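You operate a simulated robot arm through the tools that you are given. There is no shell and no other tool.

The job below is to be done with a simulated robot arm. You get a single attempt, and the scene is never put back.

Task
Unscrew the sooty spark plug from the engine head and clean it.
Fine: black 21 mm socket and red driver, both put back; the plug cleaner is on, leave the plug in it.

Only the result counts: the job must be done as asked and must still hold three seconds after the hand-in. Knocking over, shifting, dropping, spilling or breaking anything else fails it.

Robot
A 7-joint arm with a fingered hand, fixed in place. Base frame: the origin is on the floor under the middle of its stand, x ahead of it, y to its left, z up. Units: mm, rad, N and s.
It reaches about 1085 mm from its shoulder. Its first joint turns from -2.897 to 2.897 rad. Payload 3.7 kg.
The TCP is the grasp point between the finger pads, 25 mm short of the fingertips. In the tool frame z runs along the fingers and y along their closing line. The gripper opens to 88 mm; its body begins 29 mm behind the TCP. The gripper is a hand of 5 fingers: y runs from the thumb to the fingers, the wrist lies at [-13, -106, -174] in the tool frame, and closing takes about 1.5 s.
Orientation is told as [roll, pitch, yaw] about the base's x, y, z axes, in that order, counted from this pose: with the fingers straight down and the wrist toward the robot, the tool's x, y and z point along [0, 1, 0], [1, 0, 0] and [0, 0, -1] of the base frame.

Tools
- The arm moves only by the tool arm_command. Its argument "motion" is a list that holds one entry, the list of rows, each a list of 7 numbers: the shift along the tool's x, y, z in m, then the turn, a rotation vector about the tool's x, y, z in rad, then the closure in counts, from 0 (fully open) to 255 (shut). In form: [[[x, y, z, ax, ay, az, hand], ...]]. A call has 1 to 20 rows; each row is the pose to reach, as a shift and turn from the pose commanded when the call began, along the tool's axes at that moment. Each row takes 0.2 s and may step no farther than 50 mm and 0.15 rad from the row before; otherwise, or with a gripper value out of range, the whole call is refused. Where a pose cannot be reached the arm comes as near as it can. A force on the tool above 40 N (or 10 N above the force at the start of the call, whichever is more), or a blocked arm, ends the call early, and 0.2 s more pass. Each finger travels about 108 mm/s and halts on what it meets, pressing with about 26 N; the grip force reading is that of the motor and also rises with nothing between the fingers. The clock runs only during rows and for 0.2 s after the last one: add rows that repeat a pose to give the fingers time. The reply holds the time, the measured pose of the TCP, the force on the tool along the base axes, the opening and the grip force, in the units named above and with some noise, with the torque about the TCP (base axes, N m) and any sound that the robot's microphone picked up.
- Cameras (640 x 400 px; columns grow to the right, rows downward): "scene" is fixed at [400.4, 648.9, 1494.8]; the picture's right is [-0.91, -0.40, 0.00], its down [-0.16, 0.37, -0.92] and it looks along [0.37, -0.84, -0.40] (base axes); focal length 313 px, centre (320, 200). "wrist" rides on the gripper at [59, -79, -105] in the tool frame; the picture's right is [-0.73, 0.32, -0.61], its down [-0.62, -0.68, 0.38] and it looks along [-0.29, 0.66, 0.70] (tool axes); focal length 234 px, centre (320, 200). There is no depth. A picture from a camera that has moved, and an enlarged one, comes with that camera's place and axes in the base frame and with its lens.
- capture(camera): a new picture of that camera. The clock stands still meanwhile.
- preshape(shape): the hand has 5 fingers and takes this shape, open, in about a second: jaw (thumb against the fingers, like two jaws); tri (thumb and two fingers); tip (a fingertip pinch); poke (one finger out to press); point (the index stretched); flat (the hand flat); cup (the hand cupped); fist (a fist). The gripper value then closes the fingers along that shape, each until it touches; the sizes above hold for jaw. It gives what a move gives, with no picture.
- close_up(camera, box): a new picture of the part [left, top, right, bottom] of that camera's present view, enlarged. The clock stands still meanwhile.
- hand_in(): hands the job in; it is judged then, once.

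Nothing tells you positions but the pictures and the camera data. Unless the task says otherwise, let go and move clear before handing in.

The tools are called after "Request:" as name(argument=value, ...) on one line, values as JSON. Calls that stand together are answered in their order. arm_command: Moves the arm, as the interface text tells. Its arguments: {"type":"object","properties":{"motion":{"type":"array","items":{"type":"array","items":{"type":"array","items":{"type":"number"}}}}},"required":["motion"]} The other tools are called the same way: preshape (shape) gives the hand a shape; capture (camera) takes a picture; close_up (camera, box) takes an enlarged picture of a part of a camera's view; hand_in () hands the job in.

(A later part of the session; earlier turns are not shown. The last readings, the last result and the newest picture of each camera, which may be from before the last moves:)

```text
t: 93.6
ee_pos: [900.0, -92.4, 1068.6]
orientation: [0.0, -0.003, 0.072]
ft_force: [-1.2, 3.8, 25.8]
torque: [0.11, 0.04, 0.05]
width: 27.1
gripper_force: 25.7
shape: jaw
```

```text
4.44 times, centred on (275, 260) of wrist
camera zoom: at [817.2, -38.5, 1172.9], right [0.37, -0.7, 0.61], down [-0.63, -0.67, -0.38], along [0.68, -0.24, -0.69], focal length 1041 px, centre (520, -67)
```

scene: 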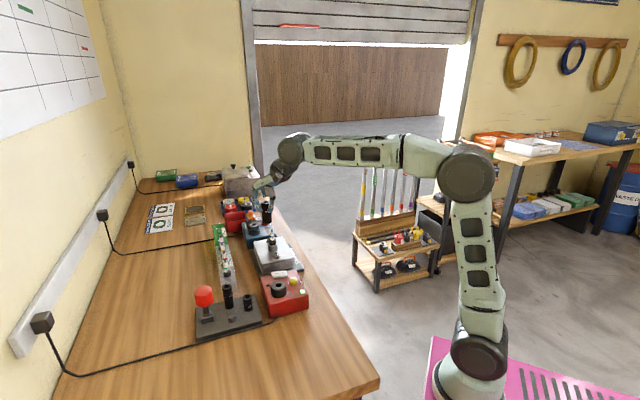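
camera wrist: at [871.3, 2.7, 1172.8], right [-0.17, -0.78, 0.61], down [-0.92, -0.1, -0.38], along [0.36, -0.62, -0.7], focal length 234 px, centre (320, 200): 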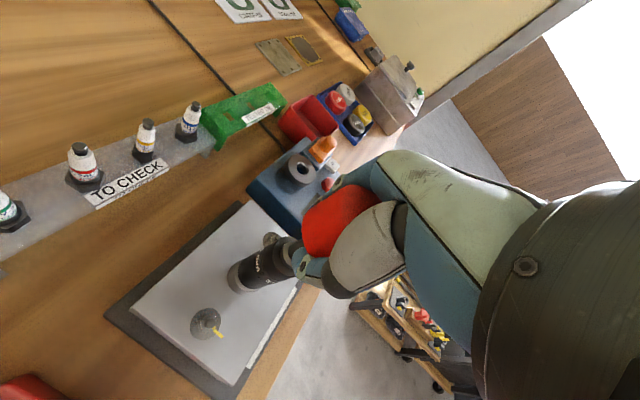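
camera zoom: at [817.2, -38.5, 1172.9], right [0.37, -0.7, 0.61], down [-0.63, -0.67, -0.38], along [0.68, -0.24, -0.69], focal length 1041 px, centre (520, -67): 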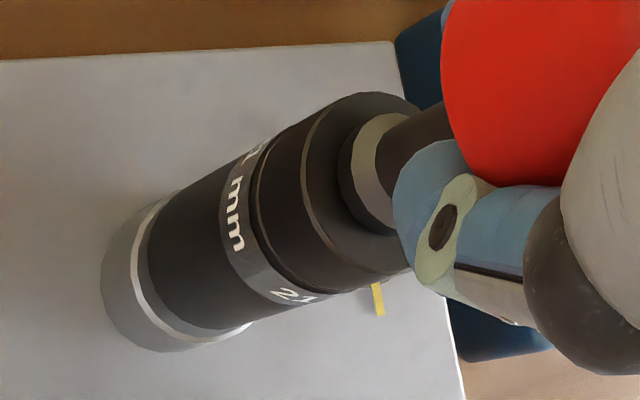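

Request:
close_up(camera="scene", box=[268, 238, 284, 254])

Request:
close_up(camera="wrist", box=[232, 250, 272, 290])

```text
16.00 times, centred on (276, 246) of scene
camera zoom: at [400.4, 648.9, 1494.8], right [-0.91, -0.4, 0.0], down [-0.16, 0.37, -0.92], along [0.37, -0.84, -0.4], focal length 5002 px, centre (1024, -536)
```

zoom: 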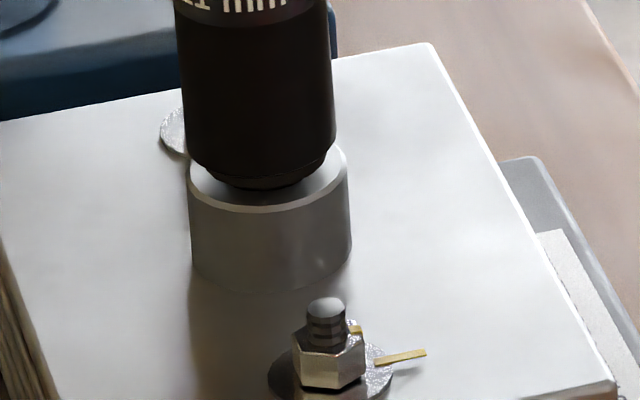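

```text
10.00 times, centred on (252, 270) of wrist
camera zoom: at [817.2, -38.5, 1172.9], right [0.37, -0.7, 0.61], down [-0.63, -0.67, -0.38], along [0.68, -0.24, -0.69], focal length 2342 px, centre (1000, -500)
```

zoom: 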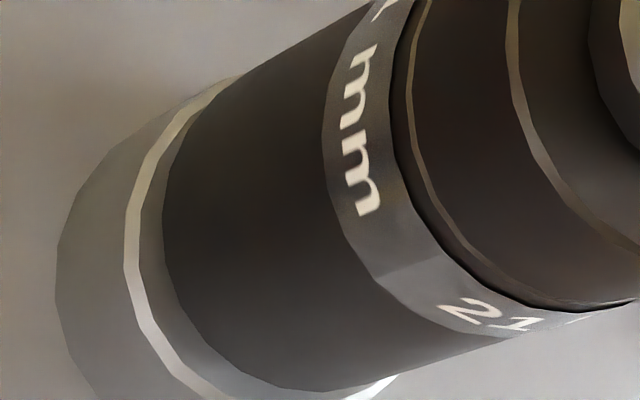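

From both views the socket's bottom sits about (1.2, 0.5) mm off the plug axis, enough to stop a hex from dropping in. I'll ease the push, correct the offset and sweep another 60° under light load.

Request:
arm_command(motion=[[[0, 0, -0.0015, 0, 0, 0, 255], [-0.0002, -0.0006, -0.0025, 0, 0, 0, 255], [-0.0004, -0.0012, -0.0025, 0, 0, 0, 255], [-0.0004, -0.0012, -0.002, 0, 0, -0.07, 255], [-0.0004, -0.0012, -0.002, 0, 0, -0.14, 255], [-0.0004, -0.0012, -0.002, 0, 0, -0.21, 255], [-0.0004, -0.0012, -0.002, 0, 0, -0.28, 255], [-0.0004, -0.0012, -0.002, 0, 0, -0.35, 255], [-0.0004, -0.0012, -0.002, 0, 0, -0.42, 255], [-0.0004, -0.0012, -0.002, 0, 0, -0.49, 255], [-0.0004, -0.0012, -0.002, 0, 0, -0.56, 255]]])

Request:
close_up(camera="scene", box=[268, 238, 284, 254])

Request:
close_up(camera="scene", box=[258, 205, 293, 250])

```text
t: 96.0
ee_pos: [899.1, -92.5, 1069.1]
orientation: [-0.001, -0.001, 0.631]
ft_force: [-1.2, 1.9, 10.4]
torque: [0.08, 0.0, -0.01]
width: 26.6
gripper_force: 25.6
shape: jaw
```

```text
16.00 times, centred on (276, 246) of scene
camera zoom: at [400.4, 648.9, 1494.8], right [-0.91, -0.4, 0.0], down [-0.16, 0.37, -0.92], along [0.37, -0.84, -0.4], focal length 5002 px, centre (1024, -536)
```

zoom: 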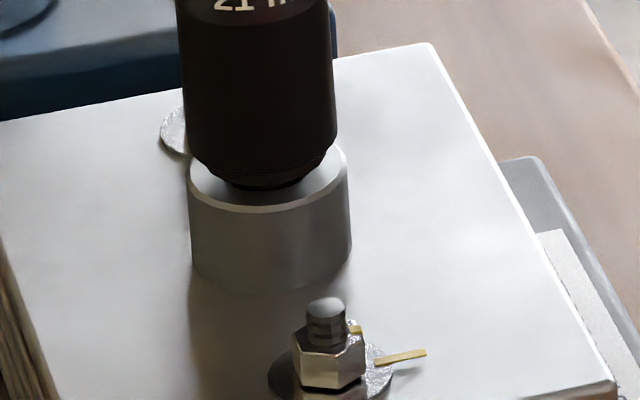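

```text
8.89 times, centred on (276, 228) of scene
camera zoom: at [400.4, 648.9, 1494.8], right [-0.91, -0.4, 0.0], down [-0.16, 0.37, -0.92], along [0.37, -0.84, -0.4], focal length 2779 px, centre (716, -44)
```

zoom: 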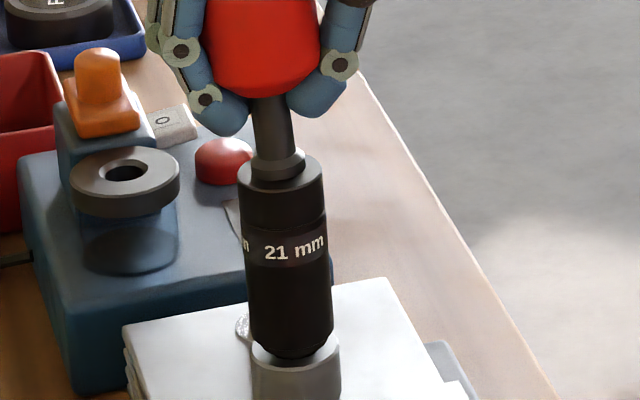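

Request:
close_up(camera="scene", box=[270, 238, 280, 248])

Request:
close_up(camera="wrist", box=[232, 250, 272, 290])

```text
16.00 times, centred on (275, 243) of scene
camera zoom: at [400.4, 648.9, 1494.8], right [-0.91, -0.4, 0.0], down [-0.16, 0.37, -0.92], along [0.37, -0.84, -0.4], focal length 5002 px, centre (1040, -488)
```

zoom: 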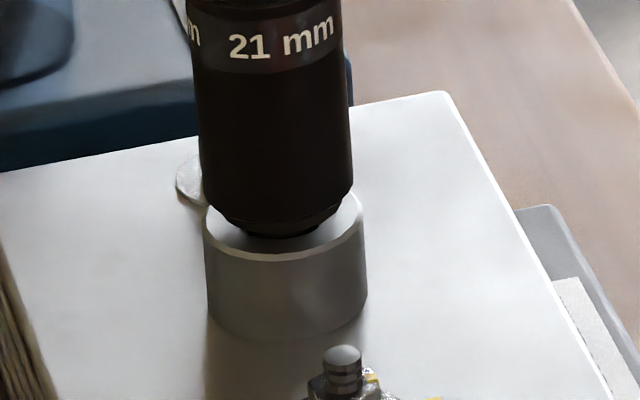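

```text
10.00 times, centred on (252, 270) of wrist
camera zoom: at [801.2, -91.3, 1174.3], right [0.69, -0.4, 0.61], down [-0.18, -0.91, -0.38], along [0.7, 0.15, -0.7], focal length 2342 px, centre (1000, -500)
```

zoom: 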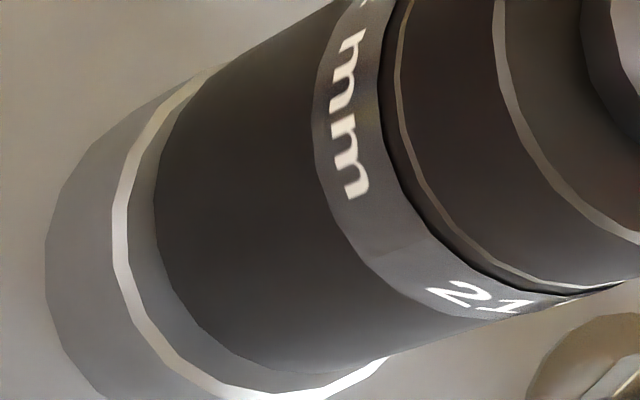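

The gap under the socket now shows the collar lifted ~3 mm with a narrower part below - the plug is unscrewing. I'll keep turning counter-clockwise, letting the driver rise with it.

Request:
arm_command(motion=[[[0, 0, 0, 0, 0, -0.1, 255], [0, 0, -0.0002, 0, 0, -0.2, 255], [0, 0, -0.0004, 0, 0, -0.3, 255], [0, 0, -0.0006, 0, 0, -0.4, 255], [0, 0, -0.0008, 0, 0, -0.5, 255], [0, 0, -0.001, 0, 0, -0.6, 255], [0, 0, -0.0012, 0, 0, -0.7, 255], [0, 0, -0.0014, 0, 0, -0.8, 255], [0, 0, -0.0014, 0, 0, -0.8, 255]]])

Request:
close_up(camera="scene", box=[270, 238, 280, 248])

Request:
close_up(camera="scene", box=[258, 205, 293, 250])

```text
t: 98.0
ee_pos: [900.1, -92.6, 1070.9]
orientation: [0.0, -0.001, 1.431]
ft_force: [-2.2, 1.7, 8.9]
torque: [0.1, 0.08, -0.02]
width: 26.9
gripper_force: 26.1
shape: jaw
```

```text
16.00 times, centred on (275, 243) of scene
camera zoom: at [400.4, 648.9, 1494.8], right [-0.91, -0.4, 0.0], down [-0.16, 0.37, -0.92], along [0.37, -0.84, -0.4], focal length 5002 px, centre (1040, -488)
```

zoom: 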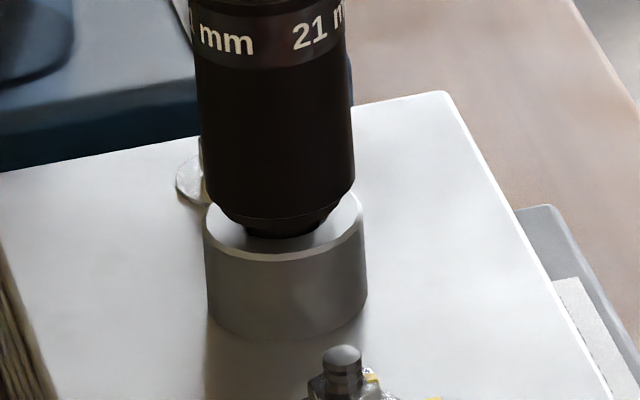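

```text
8.89 times, centred on (276, 228) of scene
camera zoom: at [400.4, 648.9, 1494.8], right [-0.91, -0.4, 0.0], down [-0.16, 0.37, -0.92], along [0.37, -0.84, -0.4], focal length 2779 px, centre (716, -44)
```

zoom: 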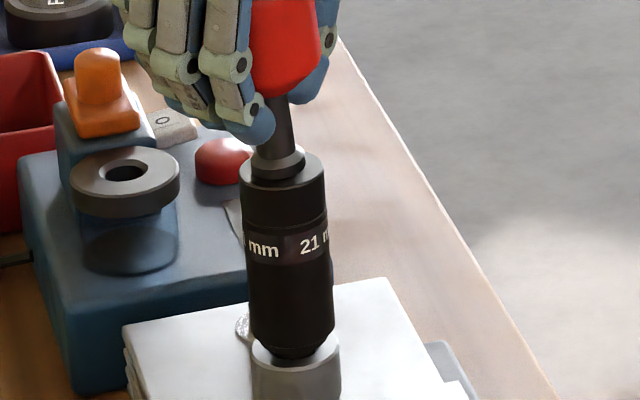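

The whole assembly rose again and the collar is still lifting. Continuing the stroke as far as the wrist comfortably allows.

Request:
arm_command(motion=[[[0, 0, -0.0002, 0, 0, -0.1, 255], [0, 0, -0.0004, 0, 0, -0.2, 255], [0, 0, -0.0006, 0, 0, -0.3, 255], [0, 0, -0.0008, 0, 0, -0.4, 255], [0, 0, -0.001, 0, 0, -0.5, 255], [0, 0, -0.0012, 0, 0, -0.6, 255], [0, 0, -0.0014, 0, 0, -0.7, 255], [0, 0, -0.0016, 0, 0, -0.8, 255], [0, 0, -0.0018, 0, 0, -0.9, 255], [0, 0, -0.0018, 0, 0, -0.9, 255]]])

Request:
close_up(camera="scene", box=[270, 238, 280, 248])

Request:
capture(camera="scene")

```text
t: 100.2
ee_pos: [899.9, -91.1, 1070.8]
orientation: [0.001, 0.0, 2.228]
ft_force: [0.1, 0.0, -2.1]
torque: [0.01, -0.06, 0.03]
width: 25.9
gripper_force: 25.6
shape: jaw
out of reach, approached as far as the arm can: row 9, 10
```

```text
16.00 times, centred on (275, 243) of scene
camera zoom: at [400.4, 648.9, 1494.8], right [-0.91, -0.4, 0.0], down [-0.16, 0.37, -0.92], along [0.37, -0.84, -0.4], focal length 5002 px, centre (1040, -488)
```

zoom: 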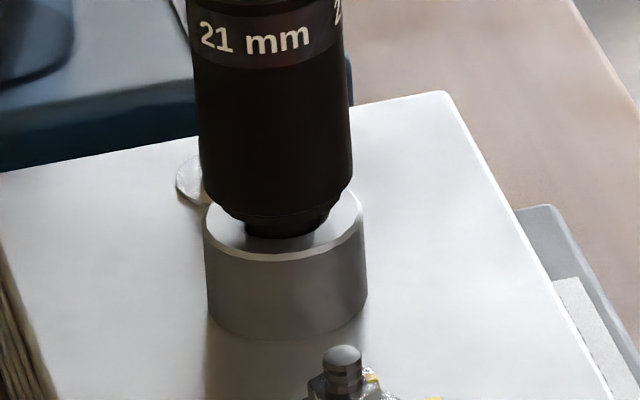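

```text
taken
```

scene: 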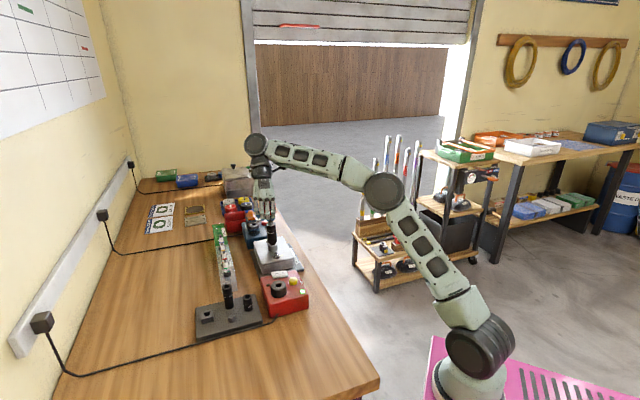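

That's the wrist's limit (yaw ≈2.23). I'll open the hand, raise a little so the palm doesn't drag, swing back to the start yaw and re-grip.

Request:
arm_command(motion=[[[0, 0, 0, 0, 0, 0, 160], [0, 0, 0, 0, 0, 0, 60], [0, 0, 0, 0, 0, 0, 0], [0, 0, 0, 0, 0, 0, 0], [0, 0, 0, 0, 0, 0, 0], [0, 0, -0.004, 0, 0, 0, 0], [0, 0, -0.008, 0, 0, 0, 0], [0, 0, -0.01, 0, 0, 0, 0]]])

Request:
close_up(camera="scene", box=[250, 180, 300, 250])

Request:
capture(camera="wrist")

```text
t: 102.0
ee_pos: [898.9, -91.2, 1071.6]
orientation: [0.001, 0.0, 2.23]
ft_force: [0.8, -0.1, 0.2]
torque: [0.0, 0.0, -0.01]
width: 87.4
gripper_force: 0.1
shape: jaw
out of reach, approached as far as the arm can: row 6, 7, 8
```

```text
5.71 times, centred on (275, 215) of scene
camera zoom: at [400.4, 648.9, 1494.8], right [-0.91, -0.4, 0.0], down [-0.16, 0.37, -0.92], along [0.37, -0.84, -0.4], focal length 1786 px, centre (577, 114)
```

zoom: 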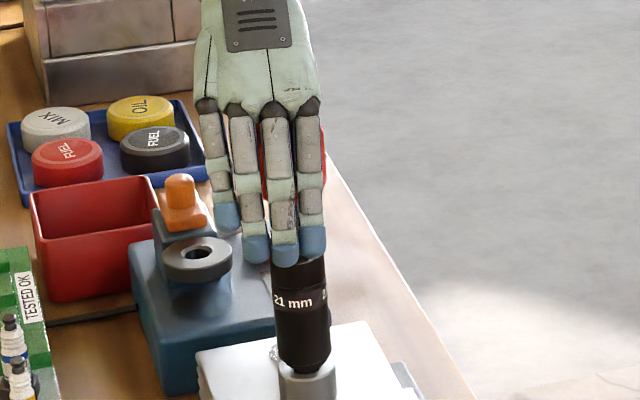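

```text
taken
camera wrist: at [901.7, -190.5, 1176.3], right [0.38, 0.7, 0.61], down [0.91, -0.16, -0.38], along [-0.17, 0.7, -0.7], focal length 234 px, centre (320, 200)
```

wrist: 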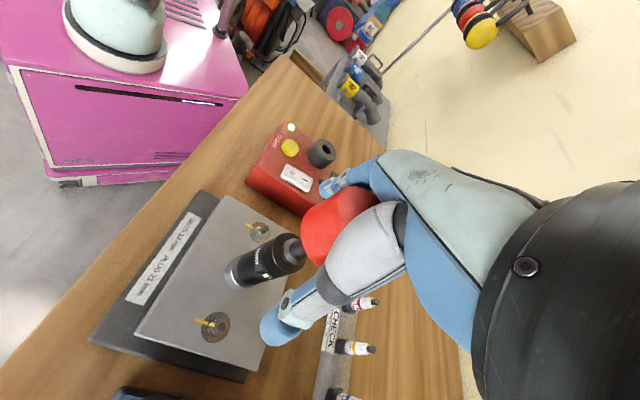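

The driver is free and stands upright in the socket. Swinging the open hand back.

Request:
arm_command(motion=[[[0, 0, 0, 0, 0, 0.15, 0], [0, 0, 0, 0, 0, 0.3, 0], [0, 0, 0, 0, 0, 0.45, 0], [0, 0, 0, 0, 0, 0.6, 0], [0, 0, 0, 0, 0, 0.75, 0], [0, 0, 0, 0, 0, 0.9, 0], [0, 0, 0, 0, 0, 1.05, 0], [0, 0, 0, 0, 0, 1.2, 0], [0, 0, 0, 0, 0, 1.35, 0], [0, 0, 0, 0, 0, 1.5, 0], [0, 0, 0, 0, 0, 1.65, 0], [0, 0, 0, 0, 0, 1.8, 0], [0, 0, 0, 0, 0, 1.95, 0], [0, 0, 0, 0, 0, 2.1, 0], [0, 0, 0, 0, 0, 2.25, 0], [0, 0, 0, 0, 0, 2.4, 0], [0, 0, 0, 0, 0, 2.55, 0], [0, 0, 0, 0, 0, 2.7, 0], [0, 0, 0, 0, 0, 2.85, 0], [0, 0, 0, 0, 0, 3.0, 0]]])

Request:
close_up(camera="scene", box=[250, 180, 300, 250])

Request:
capture(camera="wrist")

```text
t: 106.2
ee_pos: [898.6, -91.5, 1070.3]
orientation: [0.0, -0.001, -0.773]
ft_force: [0.0, 1.6, 0.2]
torque: [0.0, 0.02, 0.02]
width: 87.7
gripper_force: 0.2
shape: jaw
```

```text
5.71 times, centred on (275, 215) of scene
camera zoom: at [400.4, 648.9, 1494.8], right [-0.91, -0.4, 0.0], down [-0.16, 0.37, -0.92], along [0.37, -0.84, -0.4], focal length 1786 px, centre (577, 114)
```

zoom: 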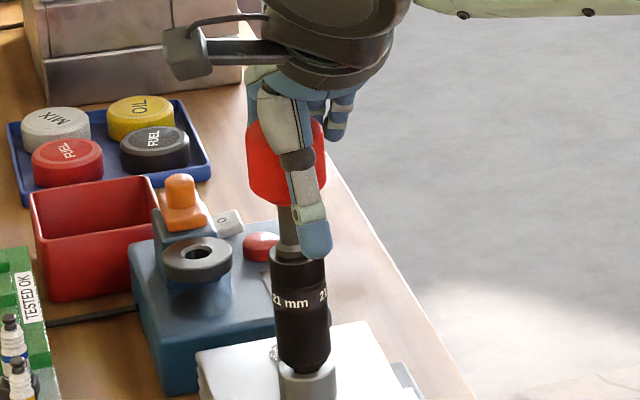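

```text
taken
camera wrist: at [883.8, 5.3, 1176.1], right [-0.28, -0.74, 0.61], down [-0.92, 0.03, -0.38], along [0.27, -0.67, -0.7], focal length 234 px, centre (320, 200)
```

wrist: 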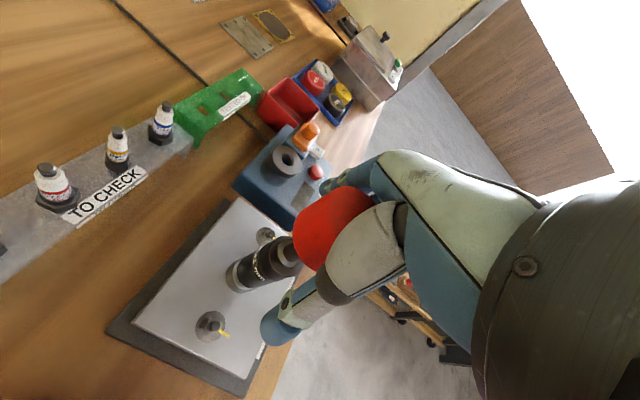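

Driver and socket stayed put. I'll swing a bit further back to about -1.35, then re-grip.

Request:
arm_command(motion=[[[0, 0, 0, 0, 0, 0.15, 0], [0, 0, 0, 0, 0, 0.3, 0], [0, 0, 0, 0, 0, 0.45, 0], [0, 0, 0, 0, 0, 0.58, 0], [0, 0, 0, 0, 0, 0.58, 0], [0, 0, 0, 0, 0, 0.58, 100], [0, 0, 0, 0, 0, 0.58, 180], [0, 0, 0, 0, 0, 0.58, 255], [0, 0, 0, 0, 0, 0.58, 255], [0, 0, 0, 0, 0, 0.58, 255], [0, 0, 0, 0, 0, 0.58, 255], [0, 0, 0, 0, 0, 0.58, 255], [0, 0, 0, 0, 0, 0.58, 255]]])

Request:
close_up(camera="scene", box=[250, 180, 300, 250])

Request:
close_up(camera="wrist", box=[220, 170, 380, 310])

```text
t: 109.0
ee_pos: [898.4, -93.1, 1069.5]
orientation: [0.0, 0.001, -1.349]
ft_force: [0.1, -0.5, 0.5]
torque: [-0.05, -0.03, 0.01]
width: 23.4
gripper_force: 26.0
shape: jaw
```

```text
5.71 times, centred on (275, 215) of scene
camera zoom: at [400.4, 648.9, 1494.8], right [-0.91, -0.4, 0.0], down [-0.16, 0.37, -0.92], along [0.37, -0.84, -0.4], focal length 1786 px, centre (577, 114)
```

zoom: 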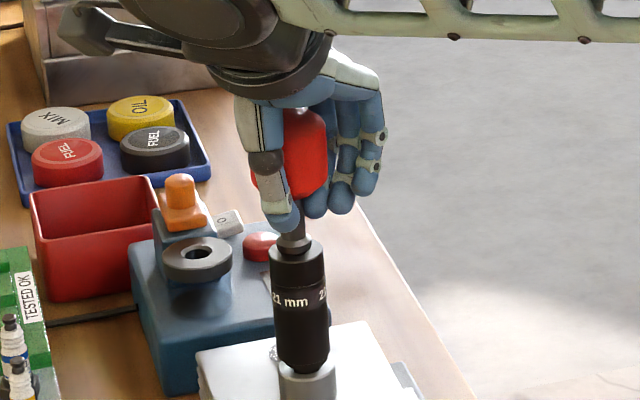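

```text
2.86 times, centred on (300, 240) of wrist
camera zoom: at [939.2, -2.5, 1175.2], right [-0.64, -0.47, 0.61], down [-0.76, 0.53, -0.38], along [-0.14, -0.7, -0.7], focal length 669 px, centre (377, 86)
```

zoom: 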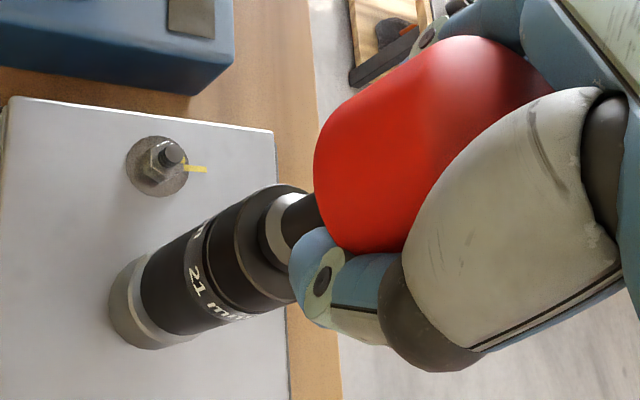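

Re-gripped at yaw -1.35. Turning counter-clockwise again with a light push, rising slowly with the thread.

Request:
arm_command(motion=[[[0, 0, 0.001, 0, 0, 0, 255], [0, 0, 0.0012, 0, 0, -0.11, 255], [0, 0, 0.001, 0, 0, -0.22, 255], [0, 0, 0.0008, 0, 0, -0.33, 255], [0, 0, 0.0006, 0, 0, -0.44, 255], [0, 0, 0.0004, 0, 0, -0.55, 255], [0, 0, 0.0002, 0, 0, -0.66, 255], [0, 0, 0.0, 0, 0, -0.77, 255], [0, 0, -0.0002, 0, 0, -0.88, 255], [0, 0, -0.0004, 0, 0, -0.99, 255], [0, 0, -0.0006, 0, 0, -1.1, 255], [0, 0, -0.0008, 0, 0, -1.21, 255], [0, 0, -0.001, 0, 0, -1.32, 255], [0, 0, -0.0012, 0, 0, -1.43, 255], [0, 0, -0.0014, 0, 0, -1.54, 255], [0, 0, -0.0016, 0, 0, -1.65, 255], [0, 0, -0.0018, 0, 0, -1.76, 255]]])

Request:
close_up(camera="scene", box=[270, 238, 280, 248])

Request:
close_up(camera="scene", box=[250, 180, 300, 250])

```text
t: 112.6
ee_pos: [899.5, -91.6, 1072.5]
orientation: [0.001, -0.002, 0.412]
ft_force: [0.9, 0.2, -1.5]
torque: [0.01, -0.01, -0.02]
width: 23.2
gripper_force: 25.7
shape: jaw
```

```text
16.00 times, centred on (275, 243) of scene
camera zoom: at [400.4, 648.9, 1494.8], right [-0.91, -0.4, 0.0], down [-0.16, 0.37, -0.92], along [0.37, -0.84, -0.4], focal length 5002 px, centre (1040, -488)
```

zoom: 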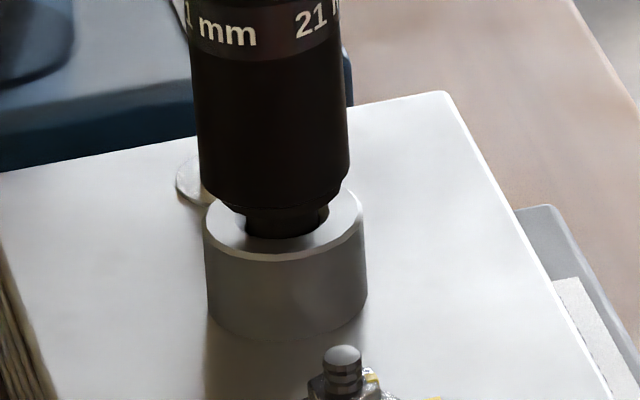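

```text
5.71 times, centred on (275, 215) of scene
camera zoom: at [400.4, 648.9, 1494.8], right [-0.91, -0.4, 0.0], down [-0.16, 0.37, -0.92], along [0.37, -0.84, -0.4], focal length 1786 px, centre (577, 114)
```

zoom: 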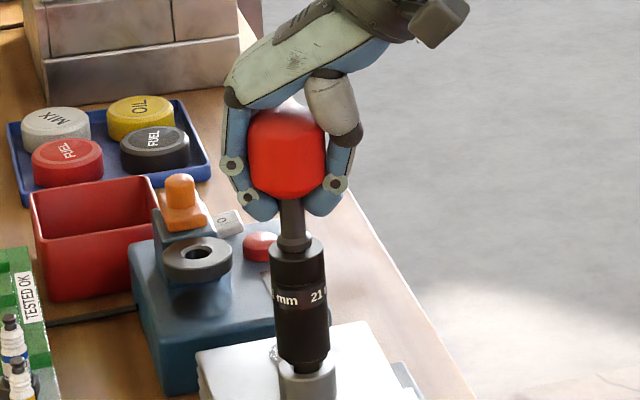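

The thread is clearly coming out further. Continuing to the end of this stroke.

Request:
arm_command(motion=[[[0, 0, 0.001, 0, 0, -0.11, 255], [0, 0, 0.0012, 0, 0, -0.22, 255], [0, 0, 0.0011, 0, 0, -0.33, 255], [0, 0, 0.001, 0, 0, -0.44, 255], [0, 0, 0.0009, 0, 0, -0.55, 255], [0, 0, 0.0008, 0, 0, -0.66, 255], [0, 0, 0.0007, 0, 0, -0.77, 255], [0, 0, 0.0006, 0, 0, -0.88, 255], [0, 0, 0.0005, 0, 0, -0.99, 255], [0, 0, 0.0004, 0, 0, -1.1, 255], [0, 0, 0.0003, 0, 0, -1.21, 255], [0, 0, 0.0002, 0, 0, -1.32, 255], [0, 0, 0.0001, 0, 0, -1.43, 255], [0, 0, 0.0, 0, 0, -1.54, 255], [0, 0, -0.0001, 0, 0, -1.65, 255], [0, 0, -0.0002, 0, 0, -1.75, 255]]])

Request:
close_up(camera="scene", box=[270, 238, 280, 248])

Request:
close_up(camera="scene", box=[250, 180, 300, 250])

```text
t: 116.0
ee_pos: [899.4, -90.7, 1072.9]
orientation: [0.0, 0.0, 2.16]
ft_force: [0.3, 0.5, -1.8]
torque: [0.02, -0.03, 0.01]
width: 23.2
gripper_force: 25.8
shape: jaw
```

```text
16.00 times, centred on (275, 243) of scene
camera zoom: at [400.4, 648.9, 1494.8], right [-0.91, -0.4, 0.0], down [-0.16, 0.37, -0.92], along [0.37, -0.84, -0.4], focal length 5002 px, centre (1040, -488)
```

zoom: 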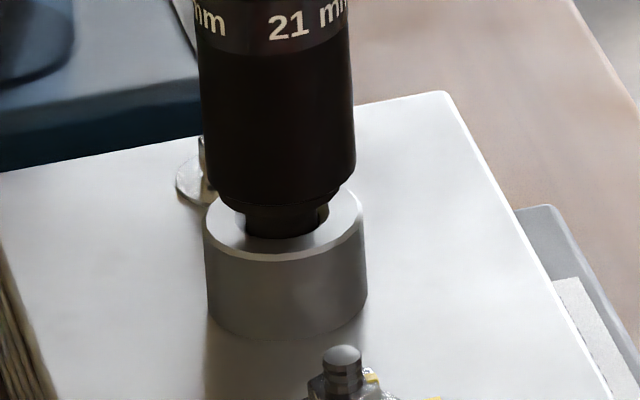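

```text
5.71 times, centred on (275, 215) of scene
camera zoom: at [400.4, 648.9, 1494.8], right [-0.91, -0.4, 0.0], down [-0.16, 0.37, -0.92], along [0.37, -0.84, -0.4], focal length 1786 px, centre (577, 114)
```

zoom: 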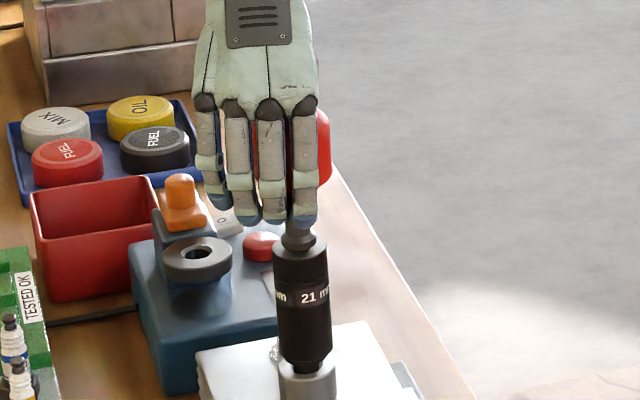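

The plug has risen about 6 mm. Another re-grip and stroke: open, swing back.

Request:
arm_command(motion=[[[0, 0, 0, 0, 0, 0, 160], [0, 0, 0, 0, 0, 0, 60], [0, 0, 0, 0, 0, 0, 0], [0, 0, 0, 0, 0, 0, 0], [0, 0, 0, 0, 0, 0, 0], [0, 0, 0, 0, 0, 0.15, 0], [0, 0, 0, 0, 0, 0.3, 0], [0, 0, 0, 0, 0, 0.45, 0], [0, 0, 0, 0, 0, 0.6, 0], [0, 0, 0, 0, 0, 0.75, 0], [0, 0, 0, 0, 0, 0.9, 0], [0, 0, 0, 0, 0, 1.05, 0], [0, 0, 0, 0, 0, 1.2, 0], [0, 0, 0, 0, 0, 1.35, 0], [0, 0, 0, 0, 0, 1.5, 0], [0, 0, 0, 0, 0, 1.65, 0], [0, 0, 0, 0, 0, 1.8, 0], [0, 0, 0, 0, 0, 1.95, 0], [0, 0, 0, 0, 0, 2.1, 0], [0, 0, 0, 0, 0, 2.25, 0]]])

Request:
close_up(camera="scene", box=[250, 180, 300, 250])

Request:
arm_command(motion=[[[0, 0, 0, 0, 0, 0.15, 0], [0, 0, 0, 0, 0, 0.3, 0], [0, 0, 0, 0, 0, 0.45, 0], [0, 0, 0, 0, 0, 0.6, 0], [0, 0, 0, 0, 0, 0.75, 0], [0, 0, 0, 0, 0, 0.9, 0], [0, 0, 0, 0, 0, 1.05, 0], [0, 0, 0, 0, 0, 1.2, 0], [0, 0, 0, 0, 0, 1.3, 0], [0, 0, 0, 0, 0, 1.3, 0]]])

Request:
close_up(camera="scene", box=[250, 180, 300, 250])

Request:
close_up(camera="wrist", box=[220, 170, 380, 310])

```text
t: 120.2
ee_pos: [898.6, -92.7, 1074.0]
orientation: [0.001, -0.003, -0.093]
ft_force: [-0.5, -0.1, 0.5]
torque: [0.03, -0.03, -0.01]
width: 87.5
gripper_force: 0.0
shape: jaw
```

```text
5.71 times, centred on (275, 215) of scene
camera zoom: at [400.4, 648.9, 1494.8], right [-0.91, -0.4, 0.0], down [-0.16, 0.37, -0.92], along [0.37, -0.84, -0.4], focal length 1786 px, centre (577, 114)
```

zoom: 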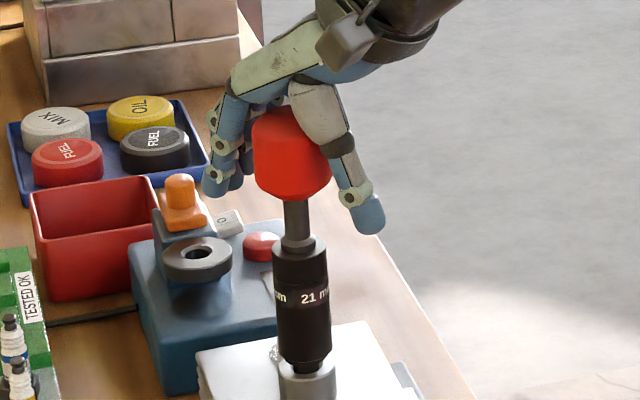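

```text
t: 122.4
ee_pos: [900.7, -91.3, 1073.2]
orientation: [-0.001, -0.002, -1.391]
ft_force: [0.4, 0.1, 1.1]
torque: [0.0, -0.03, 0.01]
width: 87.6
gripper_force: 0.0
shape: jaw
```

```text
5.71 times, centred on (275, 215) of scene
camera zoom: at [400.4, 648.9, 1494.8], right [-0.91, -0.4, 0.0], down [-0.16, 0.37, -0.92], along [0.37, -0.84, -0.4], focal length 1786 px, centre (577, 114)
```

zoom: 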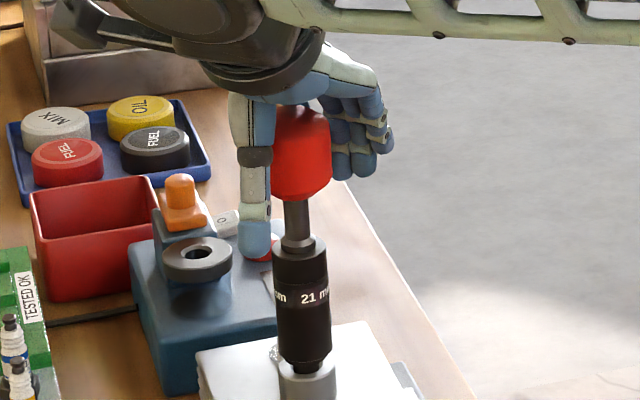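

```text
2.86 times, centred on (300, 240) of wrist
camera zoom: at [943.7, -3.4, 1177.8], right [-0.66, -0.45, 0.61], down [-0.73, 0.56, -0.38], along [-0.17, -0.7, -0.7], focal length 669 px, centre (377, 86)
```

zoom: 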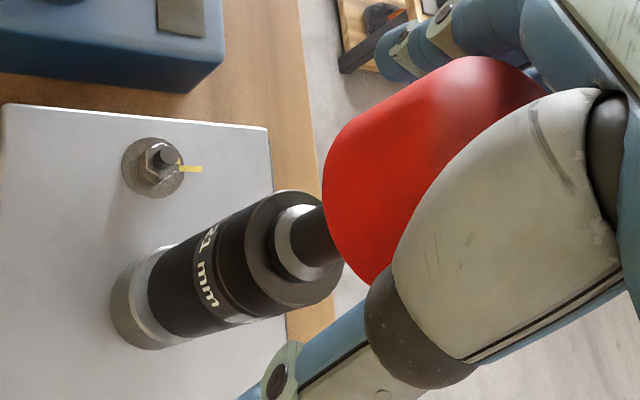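

Driver still upright in the socket. Gripping and turning again.

Request:
arm_command(motion=[[[0, 0, 0, 0, 0, 0, 100], [0, 0, 0, 0, 0, 0, 180], [0, 0, 0, 0, 0, 0, 255], [0, 0, 0, 0, 0, 0, 255], [0, 0, 0, 0, 0, 0, 255], [0, 0, 0, 0, 0, 0, 255], [0, 0, 0, 0, 0, 0, 255], [0, 0, 0, 0, 0, 0, 255], [0, 0, 0.0015, 0, 0, 0, 255], [0, 0, 0.0015, 0, 0, -0.11, 255], [0, 0, 0.0014, 0, 0, -0.22, 255], [0, 0, 0.0013, 0, 0, -0.33, 255], [0, 0, 0.0012, 0, 0, -0.44, 255], [0, 0, 0.0011, 0, 0, -0.55, 255], [0, 0, 0.001, 0, 0, -0.66, 255], [0, 0, 0.0009, 0, 0, -0.77, 255], [0, 0, 0.0008, 0, 0, -0.88, 255], [0, 0, 0.0007, 0, 0, -0.99, 255], [0, 0, 0.0006, 0, 0, -1.1, 255]]])

Request:
close_up(camera="scene", box=[270, 238, 280, 248])

Request:
close_up(camera="scene", box=[250, 180, 300, 250])

```text
t: 126.4
ee_pos: [899.9, -90.0, 1073.1]
orientation: [0.001, 0.0, -0.288]
ft_force: [-0.1, -0.4, -0.8]
torque: [-0.02, -0.01, -0.01]
width: 25.1
gripper_force: 26.2
shape: jaw
```

```text
16.00 times, centred on (275, 243) of scene
camera zoom: at [400.4, 648.9, 1494.8], right [-0.91, -0.4, 0.0], down [-0.16, 0.37, -0.92], along [0.37, -0.84, -0.4], focal length 5002 px, centre (1040, -488)
```

zoom: 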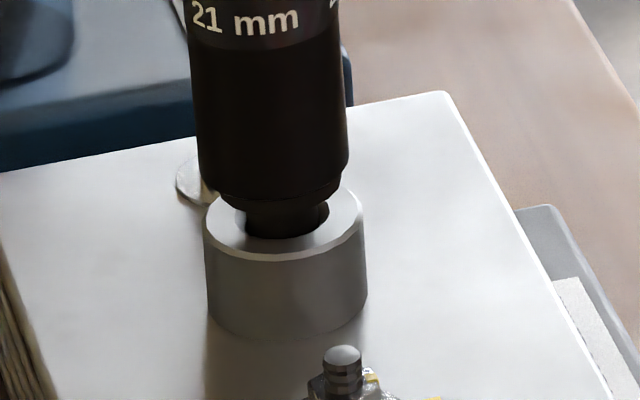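

```text
5.71 times, centred on (275, 215) of scene
camera zoom: at [400.4, 648.9, 1494.8], right [-0.91, -0.4, 0.0], down [-0.16, 0.37, -0.92], along [0.37, -0.84, -0.4], focal length 1786 px, centre (577, 114)
```

zoom: 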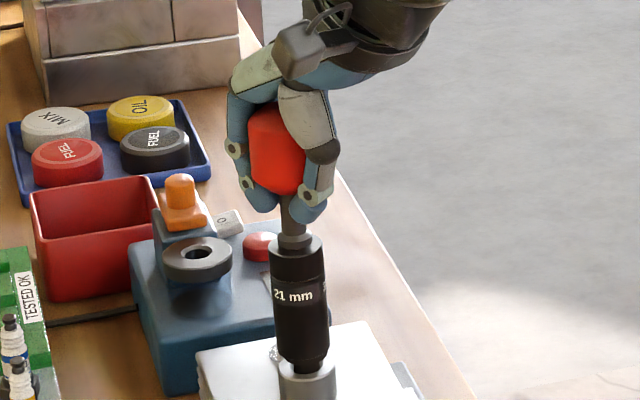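

Request:
arm_command(motion=[[[0, 0, 0.0005, 0, 0, -0.12, 255], [0, 0, 0.0004, 0, 0, -0.24, 255], [0, 0, 0.0003, 0, 0, -0.36, 255], [0, 0, 0.0002, 0, 0, -0.48, 255], [0, 0, 0.0001, 0, 0, -0.6, 255], [0, 0, 0.0, 0, 0, -0.72, 255], [0, 0, -0.0001, 0, 0, -0.84, 255], [0, 0, -0.0002, 0, 0, -0.96, 255], [0, 0, -0.0003, 0, 0, -1.08, 255], [0, 0, -0.0004, 0, 0, -1.2, 255], [0, 0, -0.0005, 0, 0, -1.32, 255], [0, 0, -0.0006, 0, 0, -1.44, 255], [0, 0, -0.0007, 0, 0, -1.56, 255], [0, 0, -0.0008, 0, 0, -1.68, 255], [0, 0, -0.0009, 0, 0, -1.8, 255], [0, 0, -0.001, 0, 0, -1.92, 255], [0, 0, -0.0011, 0, 0, -2.04, 255], [0, 0, -0.0012, 0, 0, -2.16, 255], [0, 0, -0.0013, 0, 0, -2.28, 255], [0, 0, -0.0014, 0, 0, -2.4, 255]]])

Request:
close_up(camera="scene", box=[270, 238, 280, 248])

Request:
close_up(camera="scene", box=[250, 180, 300, 250])

```text
t: 130.6
ee_pos: [899.4, -92.0, 1073.5]
orientation: [-0.002, 0.0, 2.113]
ft_force: [0.2, -0.7, -3.2]
torque: [-0.01, -0.01, 0.04]
width: 25.0
gripper_force: 26.2
shape: jaw
```

```text
16.00 times, centred on (275, 243) of scene
camera zoom: at [400.4, 648.9, 1494.8], right [-0.91, -0.4, 0.0], down [-0.16, 0.37, -0.92], along [0.37, -0.84, -0.4], focal length 5002 px, centre (1040, -488)
```

zoom: 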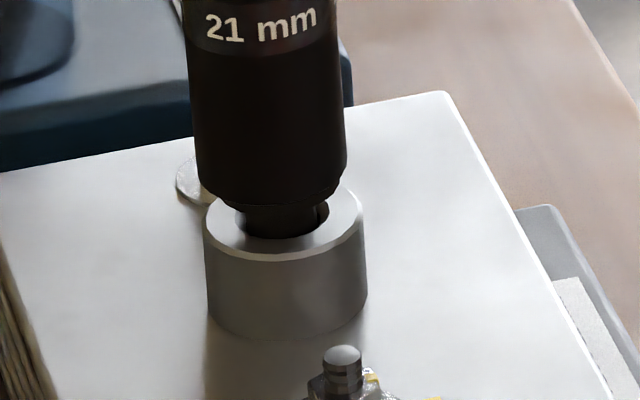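

```text
5.71 times, centred on (275, 215) of scene
camera zoom: at [400.4, 648.9, 1494.8], right [-0.91, -0.4, 0.0], down [-0.16, 0.37, -0.92], along [0.37, -0.84, -0.4], focal length 1786 px, centre (577, 114)
```

zoom: 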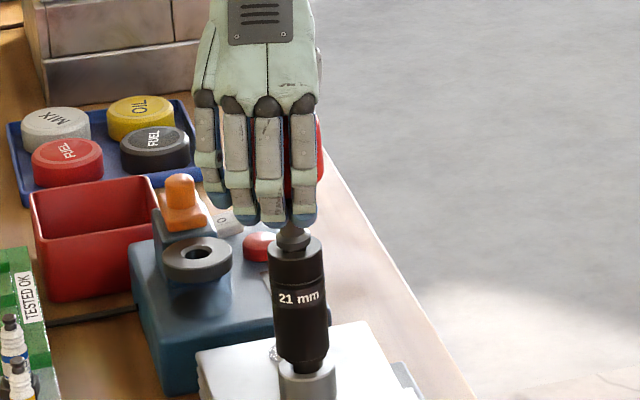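

Request:
close_up(camera="wrist", box=[220, 245, 270, 295])

Request:
close_up(camera="scene", box=[264, 218, 284, 248])

```text
8.00 times, centred on (245, 270) of wrist
camera zoom: at [889.7, -190.8, 1178.9], right [0.46, 0.65, 0.61], down [0.89, -0.26, -0.38], along [-0.09, 0.71, -0.7], focal length 1873 px, centre (920, -360)
```

zoom: 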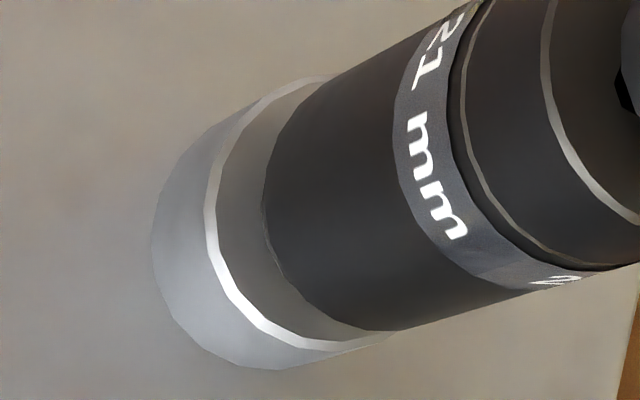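

```text
13.33 times, centred on (274, 233) of scene
camera zoom: at [400.4, 648.9, 1494.8], right [-0.91, -0.4, 0.0], down [-0.16, 0.37, -0.92], along [0.37, -0.84, -0.4], focal length 4168 px, centre (933, -240)
```

zoom: 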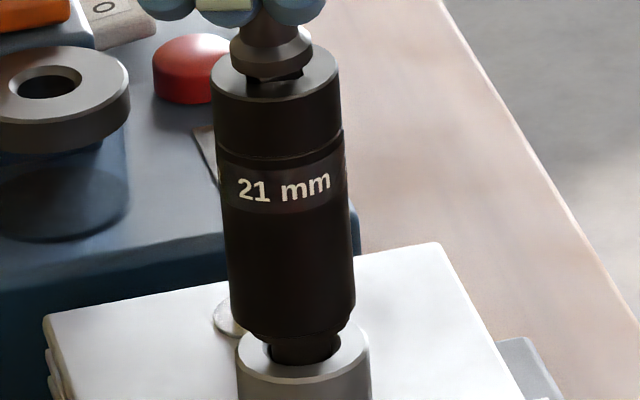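

The driver has risen ~4 mm out of the socket while the plug is up by ~6 mm. I'll swing back again, re-grip 4 mm lower and do another stroke with light push.

Request:
arm_command(motion=[[[0, 0, 0.002, 0, 0, 0, 255], [0, 0, 0.004, 0, 0, 0, 255], [0, 0, 0.004, 0, 0, 0, 160], [0, 0, 0.004, 0, 0, 0, 60], [0, 0, 0.004, 0, 0, 0, 0], [0, 0, 0.004, 0, 0, 0, 0], [0, 0, 0.004, 0, 0, 0, 0], [0, 0, 0.004, 0, 0, 0.15, 0], [0, 0, 0.004, 0, 0, 0.3, 0], [0, 0, 0.004, 0, 0, 0.45, 0], [0, 0, 0.004, 0, 0, 0.6, 0], [0, 0, 0.004, 0, 0, 0.75, 0], [0, 0, 0.004, 0, 0, 0.9, 0], [0, 0, 0.004, 0, 0, 1.05, 0], [0, 0, 0.004, 0, 0, 1.2, 0], [0, 0, 0.004, 0, 0, 1.35, 0], [0, 0, 0.004, 0, 0, 1.5, 0], [0, 0, 0.004, 0, 0, 1.65, 0], [0, 0, 0.004, 0, 0, 1.8, 0], [0, 0, 0.004, 0, 0, 1.95, 0]]])

Request:
arm_command(motion=[[[0, 0, 0, 0, 0, 0.15, 0], [0, 0, 0, 0, 0, 0.3, 0], [0, 0, 0, 0, 0, 0.45, 0], [0, 0, 0, 0, 0, 0.6, 0], [0, 0, 0, 0, 0, 0.75, 0], [0, 0, 0, 0, 0, 0.9, 0], [0, 0, 0, 0, 0, 1.05, 0], [0, 0, 0, 0, 0, 1.2, 0], [0, 0, 0, 0, 0, 1.35, 0], [0, 0, 0, 0, 0, 1.5, 0], [0, 0, 0, 0, 0, 1.55, 0], [0, 0, 0, 0, 0, 1.55, 100], [0, 0, 0, 0, 0, 1.55, 180], [0, 0, 0, 0, 0, 1.55, 255], [0, 0, 0, 0, 0, 1.55, 255], [0, 0, 0, 0, 0, 1.55, 255], [0, 0, 0, 0, 0, 1.55, 255], [0, 0, 0, 0, 0, 1.55, 255]]])

Request:
close_up(camera="scene", box=[250, 180, 300, 250])

Request:
close_up(camera="scene", box=[264, 218, 284, 248])

```text
t: 134.8
ee_pos: [898.9, -92.1, 1069.4]
orientation: [0.0, -0.003, 0.157]
ft_force: [-0.3, 0.6, -0.5]
torque: [0.02, 0.02, 0.0]
width: 87.6
gripper_force: 0.1
shape: jaw
```

```text
t: 138.6
ee_pos: [898.8, -91.5, 1069.8]
orientation: [0.0, 0.0, -1.391]
ft_force: [-0.2, -0.2, 0.7]
torque: [-0.02, 0.02, -0.02]
width: 23.1
gripper_force: 25.3
shape: jaw
```

```text
5.71 times, centred on (275, 215) of scene
camera zoom: at [400.4, 648.9, 1494.8], right [-0.91, -0.4, 0.0], down [-0.16, 0.37, -0.92], along [0.37, -0.84, -0.4], focal length 1786 px, centre (577, 114)
```

zoom: 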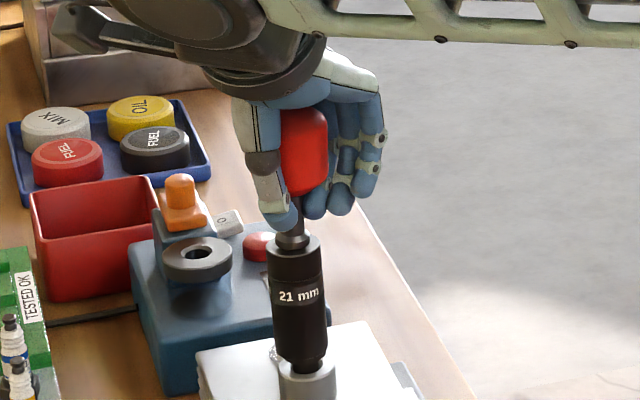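

```text
13.33 times, centred on (274, 233) of scene
camera zoom: at [400.4, 648.9, 1494.8], right [-0.91, -0.4, 0.0], down [-0.16, 0.37, -0.92], along [0.37, -0.84, -0.4], focal length 4168 px, centre (933, -240)
```

zoom: 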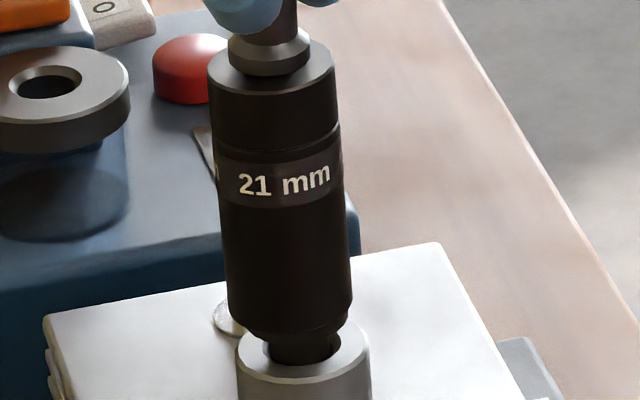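

Seated again. Another counter-clockwise stroke with a light push.

Request:
arm_command(motion=[[[0, 0, 0.001, 0, 0, -0.12, 255], [0, 0, 0.0012, 0, 0, -0.24, 255], [0, 0, 0.0011, 0, 0, -0.36, 255], [0, 0, 0.001, 0, 0, -0.48, 255], [0, 0, 0.0009, 0, 0, -0.6, 255], [0, 0, 0.0008, 0, 0, -0.72, 255], [0, 0, 0.0007, 0, 0, -0.84, 255], [0, 0, 0.0006, 0, 0, -0.96, 255], [0, 0, 0.0005, 0, 0, -1.08, 255], [0, 0, 0.0004, 0, 0, -1.2, 255], [0, 0, 0.0003, 0, 0, -1.32, 255], [0, 0, 0.0002, 0, 0, -1.44, 255], [0, 0, 0.0001, 0, 0, -1.56, 255], [0, 0, 0, 0, 0, -1.68, 255], [0, 0, 0, 0, 0, -1.8, 255]]])

Request:
close_up(camera="scene", box=[264, 218, 284, 248])

Request:
close_up(camera="scene", box=[270, 238, 280, 248])

Request:
close_up(camera="wrist", box=[220, 210, 320, 310])

```text
t: 141.8
ee_pos: [900.3, -92.3, 1069.0]
orientation: [0.001, -0.002, 0.411]
ft_force: [0.9, -0.4, -0.4]
torque: [-0.04, 0.0, -0.06]
width: 23.2
gripper_force: 25.9
shape: jaw
```

```text
13.33 times, centred on (274, 233) of scene
camera zoom: at [400.4, 648.9, 1494.8], right [-0.91, -0.4, 0.0], down [-0.16, 0.37, -0.92], along [0.37, -0.84, -0.4], focal length 4168 px, centre (933, -240)
```

zoom: 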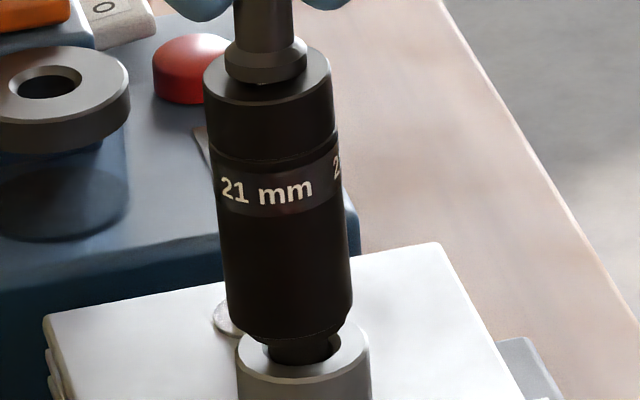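

```text
16.00 times, centred on (275, 243) of scene
camera zoom: at [400.4, 648.9, 1494.8], right [-0.91, -0.4, 0.0], down [-0.16, 0.37, -0.92], along [0.37, -0.84, -0.4], focal length 5002 px, centre (1040, -488)
```

zoom: 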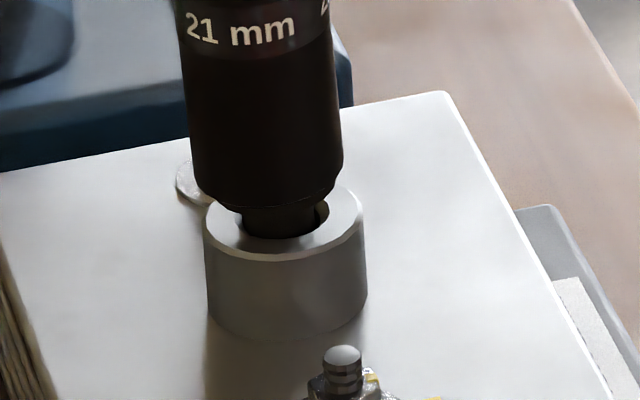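

```text
4.00 times, centred on (270, 260) of wrist
camera zoom: at [804.1, -70.0, 1174.5], right [0.59, -0.54, 0.61], down [-0.37, -0.84, -0.38], along [0.72, 0.0, -0.7], focal length 937 px, centre (520, -40)
```

zoom: 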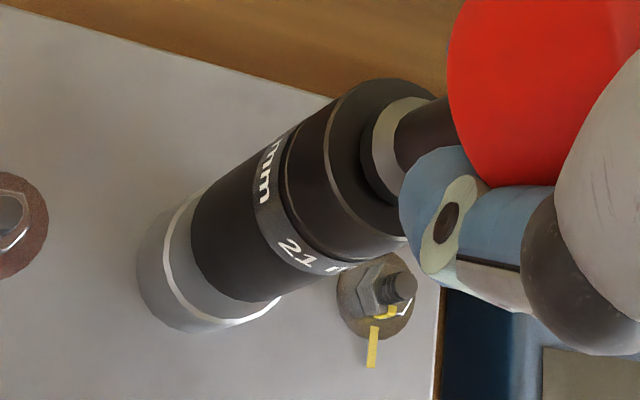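

No more rise and the plug now has play in its hole - it's loose. I'll withdraw the driver straight up.

Request:
arm_command(motion=[[[0, 0, -0.003, 0, 0, 0, 255], [0, 0, -0.007, 0, 0, 0, 255], [0, 0, -0.012, 0, 0, 0, 255], [0, 0, -0.018, 0, 0, 0, 255], [0, 0, -0.025, 0, 0, 0, 255], [0, 0, -0.035, 0, 0, 0, 255], [0, 0, -0.035, 0, 0, 0, 255]]])

Request:
close_up(camera="scene", box=[255, 195, 295, 255])

Request:
close_up(camera="wrist", box=[220, 210, 320, 310])

```text
t: 143.4
ee_pos: [898.7, -91.6, 1103.1]
orientation: [-0.001, 0.002, 0.411]
ft_force: [0.0, -0.3, -1.6]
torque: [0.01, 0.01, 0.01]
width: 23.0
gripper_force: 25.4
shape: jaw
```

```text
6.67 times, centred on (275, 225) of scene
camera zoom: at [400.4, 648.9, 1494.8], right [-0.91, -0.4, 0.0], down [-0.16, 0.37, -0.92], along [0.37, -0.84, -0.4], focal length 2084 px, centre (620, 33)
```

zoom: 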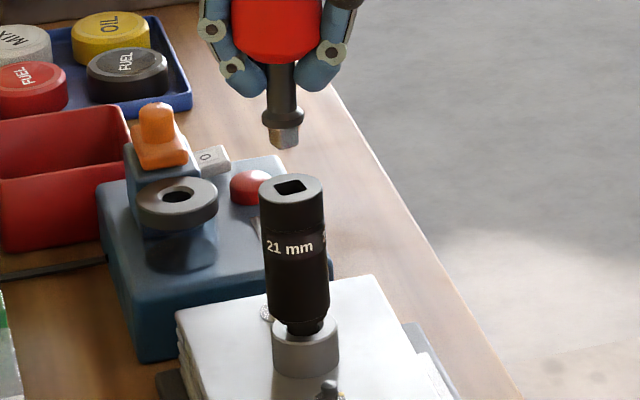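

```text
4.00 times, centred on (270, 260) of wrist
camera zoom: at [803.6, -70.2, 1209.1], right [0.59, -0.54, 0.61], down [-0.38, -0.84, -0.38], along [0.72, 0.0, -0.7], focal length 937 px, centre (520, -40)
```

zoom: 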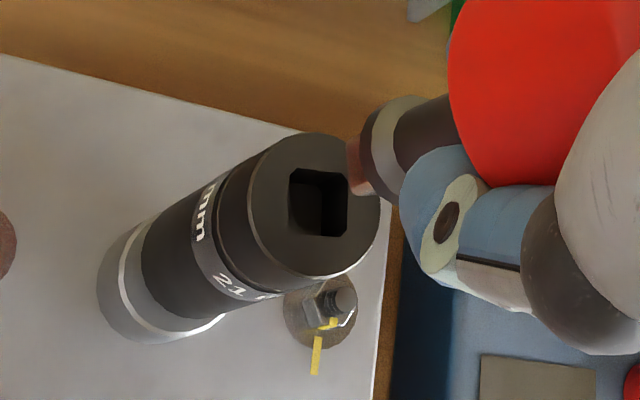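

Driver out cleanly; socket and plug stay standing. Let me check the tip's angle before taking the driver back to its holder.

Request:
close_up(camera="scene", box=[266, 205, 286, 230])

Request:
close_up(camera="wrist", box=[245, 225, 295, 275])

```text
16.00 times, centred on (276, 218) of scene
camera zoom: at [400.4, 648.9, 1494.8], right [-0.91, -0.4, 0.0], down [-0.16, 0.37, -0.92], along [0.37, -0.84, -0.4], focal length 5002 px, centre (1024, -80)
```

zoom: 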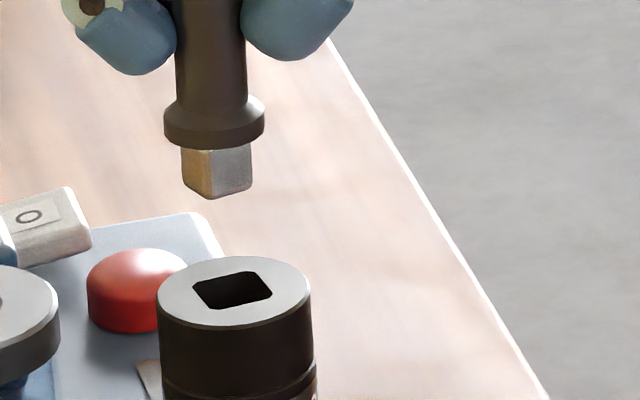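

```text
8.00 times, centred on (270, 250) of wrist
camera zoom: at [803.6, -70.2, 1209.1], right [0.59, -0.54, 0.61], down [-0.38, -0.84, -0.38], along [0.72, 0.0, -0.7], focal length 1873 px, centre (720, -200)
```

zoom: 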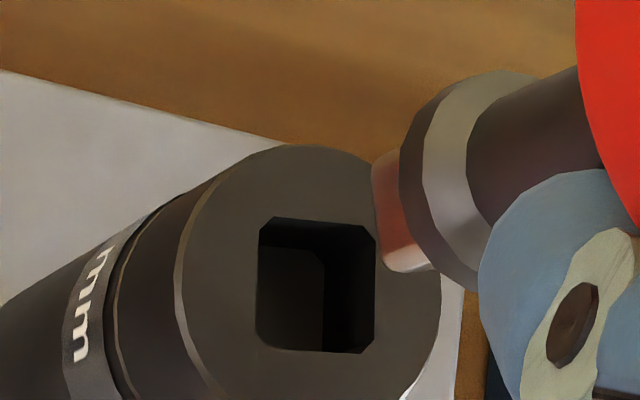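

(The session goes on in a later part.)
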